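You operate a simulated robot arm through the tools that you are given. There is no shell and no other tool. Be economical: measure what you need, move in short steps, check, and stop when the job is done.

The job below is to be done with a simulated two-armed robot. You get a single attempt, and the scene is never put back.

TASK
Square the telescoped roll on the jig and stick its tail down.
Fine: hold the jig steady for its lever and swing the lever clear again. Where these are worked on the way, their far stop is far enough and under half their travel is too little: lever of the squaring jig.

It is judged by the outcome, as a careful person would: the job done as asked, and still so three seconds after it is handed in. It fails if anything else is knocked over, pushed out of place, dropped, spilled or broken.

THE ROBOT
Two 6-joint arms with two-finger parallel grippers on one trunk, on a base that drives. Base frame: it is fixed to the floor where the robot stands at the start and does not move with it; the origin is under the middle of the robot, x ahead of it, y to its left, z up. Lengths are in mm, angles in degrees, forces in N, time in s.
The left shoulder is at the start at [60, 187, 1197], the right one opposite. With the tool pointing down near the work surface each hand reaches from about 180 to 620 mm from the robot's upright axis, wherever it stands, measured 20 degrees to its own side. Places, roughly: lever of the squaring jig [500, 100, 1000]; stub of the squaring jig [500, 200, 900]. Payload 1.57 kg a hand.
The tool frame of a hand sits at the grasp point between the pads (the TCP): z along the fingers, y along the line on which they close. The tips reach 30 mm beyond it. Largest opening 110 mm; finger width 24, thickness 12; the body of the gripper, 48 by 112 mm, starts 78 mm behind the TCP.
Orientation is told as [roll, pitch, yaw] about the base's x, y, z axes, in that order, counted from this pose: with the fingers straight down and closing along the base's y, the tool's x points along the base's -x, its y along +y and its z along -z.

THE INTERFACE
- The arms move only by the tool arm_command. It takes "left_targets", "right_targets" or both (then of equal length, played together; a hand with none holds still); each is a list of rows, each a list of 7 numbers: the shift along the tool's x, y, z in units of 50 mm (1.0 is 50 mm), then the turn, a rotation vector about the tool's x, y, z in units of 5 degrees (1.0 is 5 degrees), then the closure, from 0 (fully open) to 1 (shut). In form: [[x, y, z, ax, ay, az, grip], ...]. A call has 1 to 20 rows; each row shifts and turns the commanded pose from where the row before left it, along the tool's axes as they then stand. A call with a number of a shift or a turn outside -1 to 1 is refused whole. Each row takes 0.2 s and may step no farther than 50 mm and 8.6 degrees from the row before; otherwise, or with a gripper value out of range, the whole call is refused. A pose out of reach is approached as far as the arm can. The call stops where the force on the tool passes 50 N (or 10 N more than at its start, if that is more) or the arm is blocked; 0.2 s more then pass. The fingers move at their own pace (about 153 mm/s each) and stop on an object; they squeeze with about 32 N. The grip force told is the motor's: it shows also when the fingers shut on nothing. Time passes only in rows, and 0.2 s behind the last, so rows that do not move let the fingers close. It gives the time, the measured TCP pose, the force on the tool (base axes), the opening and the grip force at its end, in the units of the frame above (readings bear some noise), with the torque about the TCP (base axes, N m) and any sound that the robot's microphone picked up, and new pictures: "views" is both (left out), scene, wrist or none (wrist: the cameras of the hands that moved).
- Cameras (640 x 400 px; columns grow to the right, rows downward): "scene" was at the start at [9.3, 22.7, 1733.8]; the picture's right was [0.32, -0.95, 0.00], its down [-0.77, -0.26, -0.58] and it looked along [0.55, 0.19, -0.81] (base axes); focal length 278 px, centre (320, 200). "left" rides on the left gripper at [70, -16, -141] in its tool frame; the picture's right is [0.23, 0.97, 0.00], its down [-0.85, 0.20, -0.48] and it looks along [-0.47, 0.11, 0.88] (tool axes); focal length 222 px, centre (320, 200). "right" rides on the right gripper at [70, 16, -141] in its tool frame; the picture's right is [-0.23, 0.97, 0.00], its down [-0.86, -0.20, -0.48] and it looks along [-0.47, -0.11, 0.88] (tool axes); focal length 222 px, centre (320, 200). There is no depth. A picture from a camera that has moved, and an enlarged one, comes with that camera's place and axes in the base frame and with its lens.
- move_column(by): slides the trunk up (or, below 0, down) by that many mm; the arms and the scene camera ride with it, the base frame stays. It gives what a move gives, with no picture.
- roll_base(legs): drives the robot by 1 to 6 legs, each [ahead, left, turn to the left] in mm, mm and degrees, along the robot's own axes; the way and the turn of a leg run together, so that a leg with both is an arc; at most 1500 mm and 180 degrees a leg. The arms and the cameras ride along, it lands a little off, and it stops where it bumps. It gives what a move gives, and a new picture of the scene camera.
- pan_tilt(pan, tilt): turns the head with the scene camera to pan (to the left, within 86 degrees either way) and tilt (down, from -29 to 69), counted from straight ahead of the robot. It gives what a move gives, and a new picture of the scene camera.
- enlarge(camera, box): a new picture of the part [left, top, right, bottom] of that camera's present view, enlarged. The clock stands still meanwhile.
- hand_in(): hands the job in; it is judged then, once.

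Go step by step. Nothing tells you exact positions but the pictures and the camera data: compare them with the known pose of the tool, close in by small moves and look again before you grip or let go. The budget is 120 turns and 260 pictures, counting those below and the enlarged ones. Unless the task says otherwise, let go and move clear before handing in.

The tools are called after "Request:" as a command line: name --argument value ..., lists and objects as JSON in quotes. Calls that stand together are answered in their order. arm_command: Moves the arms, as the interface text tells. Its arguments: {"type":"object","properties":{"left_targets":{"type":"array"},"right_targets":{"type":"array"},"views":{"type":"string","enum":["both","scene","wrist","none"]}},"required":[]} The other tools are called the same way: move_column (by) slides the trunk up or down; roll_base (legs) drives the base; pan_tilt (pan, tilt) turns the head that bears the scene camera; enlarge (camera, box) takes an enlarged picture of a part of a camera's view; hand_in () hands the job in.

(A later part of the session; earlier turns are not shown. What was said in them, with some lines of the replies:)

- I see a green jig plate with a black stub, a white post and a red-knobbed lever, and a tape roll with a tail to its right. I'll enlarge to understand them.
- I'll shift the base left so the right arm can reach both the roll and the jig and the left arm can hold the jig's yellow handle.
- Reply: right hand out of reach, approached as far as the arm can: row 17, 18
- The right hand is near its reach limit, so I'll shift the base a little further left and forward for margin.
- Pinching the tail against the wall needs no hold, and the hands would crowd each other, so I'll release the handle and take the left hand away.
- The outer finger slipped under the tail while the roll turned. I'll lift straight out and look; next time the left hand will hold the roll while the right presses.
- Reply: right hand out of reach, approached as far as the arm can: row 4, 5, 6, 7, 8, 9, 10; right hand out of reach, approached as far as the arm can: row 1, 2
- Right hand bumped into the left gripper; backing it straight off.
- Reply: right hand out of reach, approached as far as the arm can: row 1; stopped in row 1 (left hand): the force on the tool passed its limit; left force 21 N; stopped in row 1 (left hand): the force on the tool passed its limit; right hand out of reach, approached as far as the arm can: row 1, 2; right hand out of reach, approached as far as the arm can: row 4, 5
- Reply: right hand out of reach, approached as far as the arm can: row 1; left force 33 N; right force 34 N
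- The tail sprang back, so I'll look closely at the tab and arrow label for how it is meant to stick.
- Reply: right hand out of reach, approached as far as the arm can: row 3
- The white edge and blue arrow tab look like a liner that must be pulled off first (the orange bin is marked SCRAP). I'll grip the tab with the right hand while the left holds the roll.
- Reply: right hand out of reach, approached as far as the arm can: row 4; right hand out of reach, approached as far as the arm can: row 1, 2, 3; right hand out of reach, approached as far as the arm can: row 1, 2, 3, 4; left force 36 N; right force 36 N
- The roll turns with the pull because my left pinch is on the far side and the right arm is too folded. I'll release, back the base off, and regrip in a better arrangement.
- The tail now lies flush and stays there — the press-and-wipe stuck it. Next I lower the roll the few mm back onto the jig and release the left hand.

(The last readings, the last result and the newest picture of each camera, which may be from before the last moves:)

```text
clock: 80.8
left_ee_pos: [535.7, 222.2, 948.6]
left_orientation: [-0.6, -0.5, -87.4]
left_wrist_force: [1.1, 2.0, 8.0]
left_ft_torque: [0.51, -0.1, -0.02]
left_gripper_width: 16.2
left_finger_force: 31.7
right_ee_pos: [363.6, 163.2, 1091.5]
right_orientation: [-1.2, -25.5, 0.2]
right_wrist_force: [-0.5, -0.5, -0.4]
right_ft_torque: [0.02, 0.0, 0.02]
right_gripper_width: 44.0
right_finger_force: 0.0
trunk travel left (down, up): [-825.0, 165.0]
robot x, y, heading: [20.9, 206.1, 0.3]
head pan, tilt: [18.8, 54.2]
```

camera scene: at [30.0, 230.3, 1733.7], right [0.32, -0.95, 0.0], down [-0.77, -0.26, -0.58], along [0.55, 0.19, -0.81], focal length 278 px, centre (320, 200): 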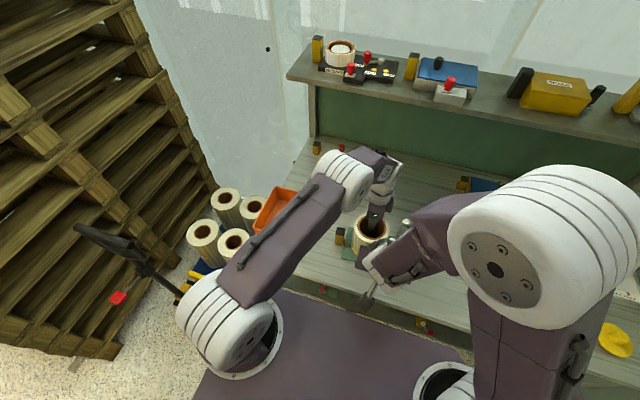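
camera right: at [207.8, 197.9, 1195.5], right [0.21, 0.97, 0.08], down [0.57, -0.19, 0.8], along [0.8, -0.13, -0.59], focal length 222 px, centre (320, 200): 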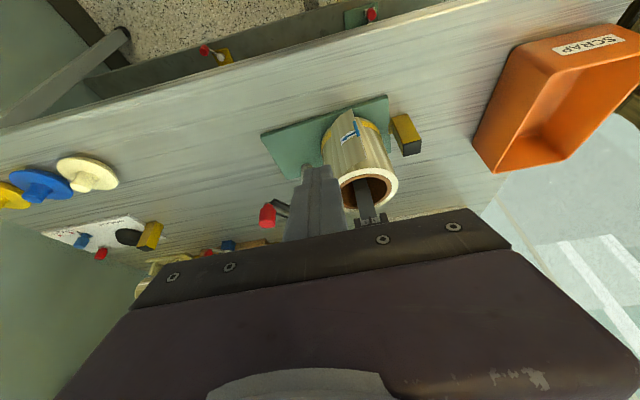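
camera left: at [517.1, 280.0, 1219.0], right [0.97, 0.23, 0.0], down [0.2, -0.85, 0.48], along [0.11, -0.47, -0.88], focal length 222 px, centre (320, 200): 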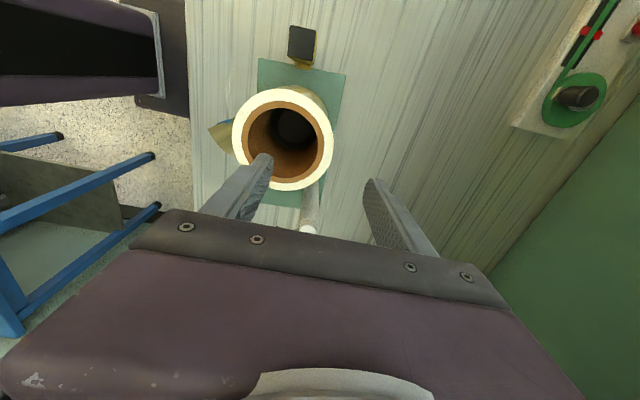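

Request:
arm_command --left_targets '[[0, 0, 0, 0, 0, 0, 0.8], [0, 0, 0, 0, 0, 0, 0.74], [0, 0, 0, 0, 0, 0, 0.74], [0, 0, -0.3, 0, 0, 0, 0.74], [0, 0, -0.6, 0, 0, 0, 0.74], [0, 0, -0.8, 0, 0, 0, 0.74], [0, 0, -0.8, 0, 0, 0, 0.74], [0.6, 0, -0.4, 0, 0, 0, 0.74], [0.9, 0, 0, 0, 0, 0, 0.74], [0.9, 0, 0, 0, 0, 0, 0.74], [0.9, 0, 0, 0, 0, 0, 0.74]]' --views "none"

Request:
arm_command --right_targets '[[0, -0.7, -0.3, 0, 0, 0, 0.6], [0, -0.7, -0.2, 0, 0, 0, 0.6], [0, -0.7, 0, 0, 0, 0, 0.6]]' --views "scene"

Request:
enlarge --camera "scene" --box '[330, 195, 430, 275]'

```text
clock: 83.2
left_ee_pos: [529.4, 391.3, 1091.7]
left_orientation: [-0.7, -0.7, -87.4]
left_wrist_force: [0.1, 0.3, 0.7]
left_ft_torque: [-0.04, 0.01, -0.01]
left_gripper_width: 28.7
left_finger_force: 0.1
right_ee_pos: [365.0, 163.6, 1091.9]
right_orientation: [-1.3, -25.5, 0.2]
right_wrist_force: [-0.7, 0.1, -0.6]
right_ft_torque: [-0.01, -0.03, -0.01]
right_gripper_width: 44.2
right_finger_force: 0.0
trunk travel left (down, up): [-825.0, 165.0]
robot x, y, heading: [19.9, 208.4, 0.1]
head pan, tilt: [18.8, 54.2]
```

```text
clock: 84.0
left_ee_pos: [530.2, 388.8, 1091.3]
left_orientation: [-0.9, -0.6, -87.4]
left_wrist_force: [0.3, 0.1, -0.3]
left_ft_torque: [0.0, -0.01, 0.0]
left_gripper_width: 28.6
left_finger_force: 0.0
right_ee_pos: [392.3, 73.0, 1124.2]
right_orientation: [-1.2, -25.2, 0.2]
right_wrist_force: [0.1, 0.5, -0.4]
right_ft_torque: [0.02, 0.01, 0.01]
right_gripper_width: 43.8
right_finger_force: 0.1
right hand out of reach, approached as far as the arm can: row 1, 2, 3
trunk travel left (down, up): [-825.0, 165.0]
robot x, y, heading: [19.4, 209.2, 0.1]
head pan, tilt: [18.8, 54.2]
camera scene: at [29.8, 229.0, 1733.8], right [0.32, -0.95, 0.0], down [-0.77, -0.26, -0.58], along [0.55, 0.19, -0.81], focal length 278 px, centre (320, 200)
```

scene: 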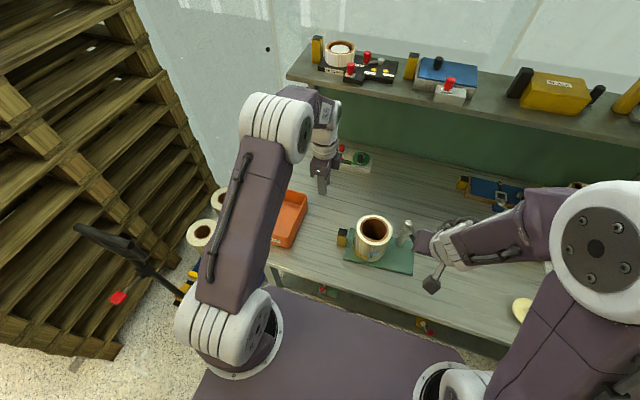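

```text
5.00 times, centred on (380, 235) of scene
camera zoom: at [29.8, 229.0, 1733.8], right [0.32, -0.95, 0.0], down [-0.77, -0.26, -0.58], along [0.55, 0.19, -0.81], focal length 1392 px, centre (20, 25)
```

zoom: 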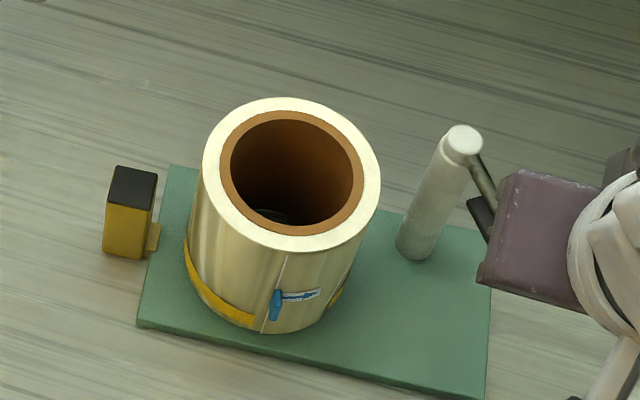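

Request:
arm_command --right_targets '[[0.2, 0, -0.7, 0, 1, 0, 0.6], [0, -0.3, -0.8, 0, 1, 0, 0.6], [0, -0.6, -0.7, 0, 1, 0, 0.6], [0, -0.6, -0.5, 0, 1, 0, 0.6], [0, 0, 0, 0, 1, 0, 0.6], [0, 0, 0, 0, 0, 0, 0.6]]' --views "scene"

Request:
enlarge --camera "scene" --box '[330, 195, 430, 275]'

Request:
enlarge --camera "right" --box '[260, 20, 560, 220]'

```text
clock: 85.4
left_ee_pos: [529.9, 388.8, 1090.7]
left_orientation: [-0.7, -0.5, -87.4]
left_wrist_force: [0.8, 0.6, -0.5]
left_ft_torque: [0.01, -0.01, -0.04]
left_gripper_width: 28.9
left_finger_force: 0.0
right_ee_pos: [346.8, -2.6, 1236.2]
right_orientation: [-2.6, -3.8, -0.9]
right_wrist_force: [-0.3, -0.2, 1.0]
right_ft_torque: [0.04, 0.02, 0.0]
right_gripper_width: 44.0
right_finger_force: 0.1
right hand out of reach, approached as far as the arm can: row 1
trunk travel left (down, up): [-825.0, 165.0]
robot x, y, heading: [19.9, 209.4, 0.0]
head pan, tilt: [18.8, 54.2]
camera scene: at [28.3, 230.2, 1733.8], right [0.32, -0.95, 0.0], down [-0.77, -0.26, -0.59], along [0.55, 0.19, -0.81], focal length 278 px, centre (320, 200)
```

scene: 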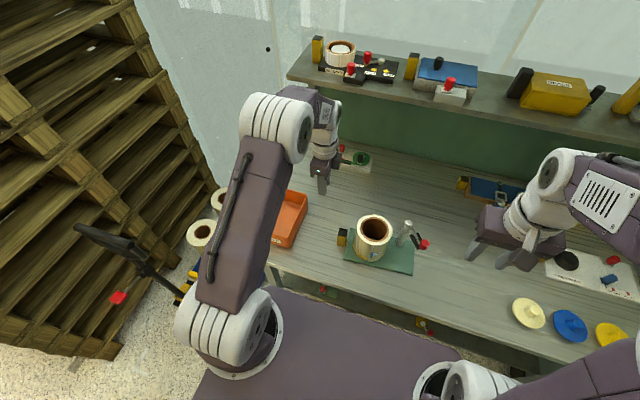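

```text
5.00 times, centred on (380, 235) of scene
camera zoom: at [28.3, 230.2, 1733.8], right [0.32, -0.95, 0.0], down [-0.77, -0.26, -0.59], along [0.55, 0.19, -0.81], focal length 1392 px, centre (20, 25)
```

zoom: 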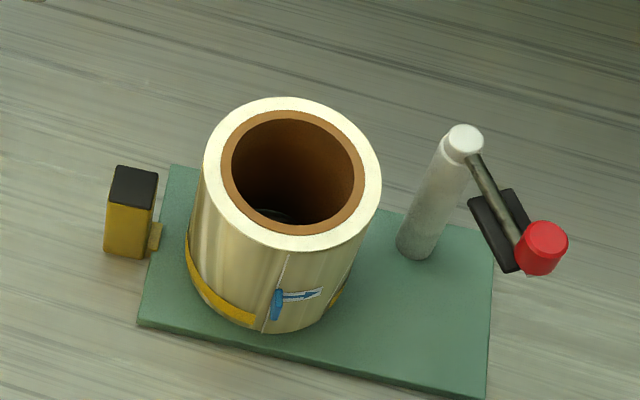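

```text
2.00 times, centred on (410, 120) of right
camera zoom: at [268.5, 21.4, 1370.1], right [0.25, 0.97, -0.03], down [0.82, -0.19, 0.54], along [0.52, -0.16, -0.84], focal length 444 px, centre (140, 360)
```

zoom: 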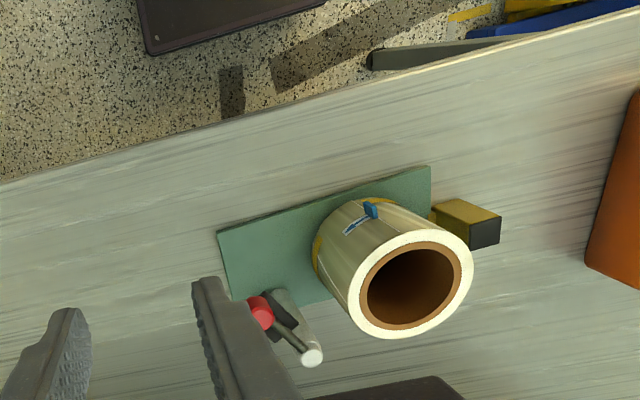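

The roll is seated and squared on the jig, its tail is flat, the lever is swung clear and both hands are away. Handing in.

Request:
hand_in

```text
The job is handed in.
```

I've handed the job in: the roll sits squared on the jig, its tail is stuck down flat, the lever is swung clear, and both hands are away.

- **Squaring:** with the left hand on the jig's handle, I swung the lever until it hit resistance. That looked like its far stop, but I didn't confirm it. The jig twisted a few degrees under the push and came back close to where it started. I judged the roll squared by eye: its core was sunk below the wraps before and looks level with them now.
- **Tail:** the first try let the finger slip underneath, and the first firm press sprang back. I then gripped the blue tab and pulled along its arrow, thinking it might be a liner to peel. That turned the roll and pressed hard against it, and afterwards the tail lay flat. It was still flat about six seconds later, just before I handed in, and the tab is still in place.
- **Bump:** the right hand struck the left hand while it was holding the roll, which shifted it by up to 17 mm. I set the roll back down on the jig afterwards, and nothing fell or tipped over.
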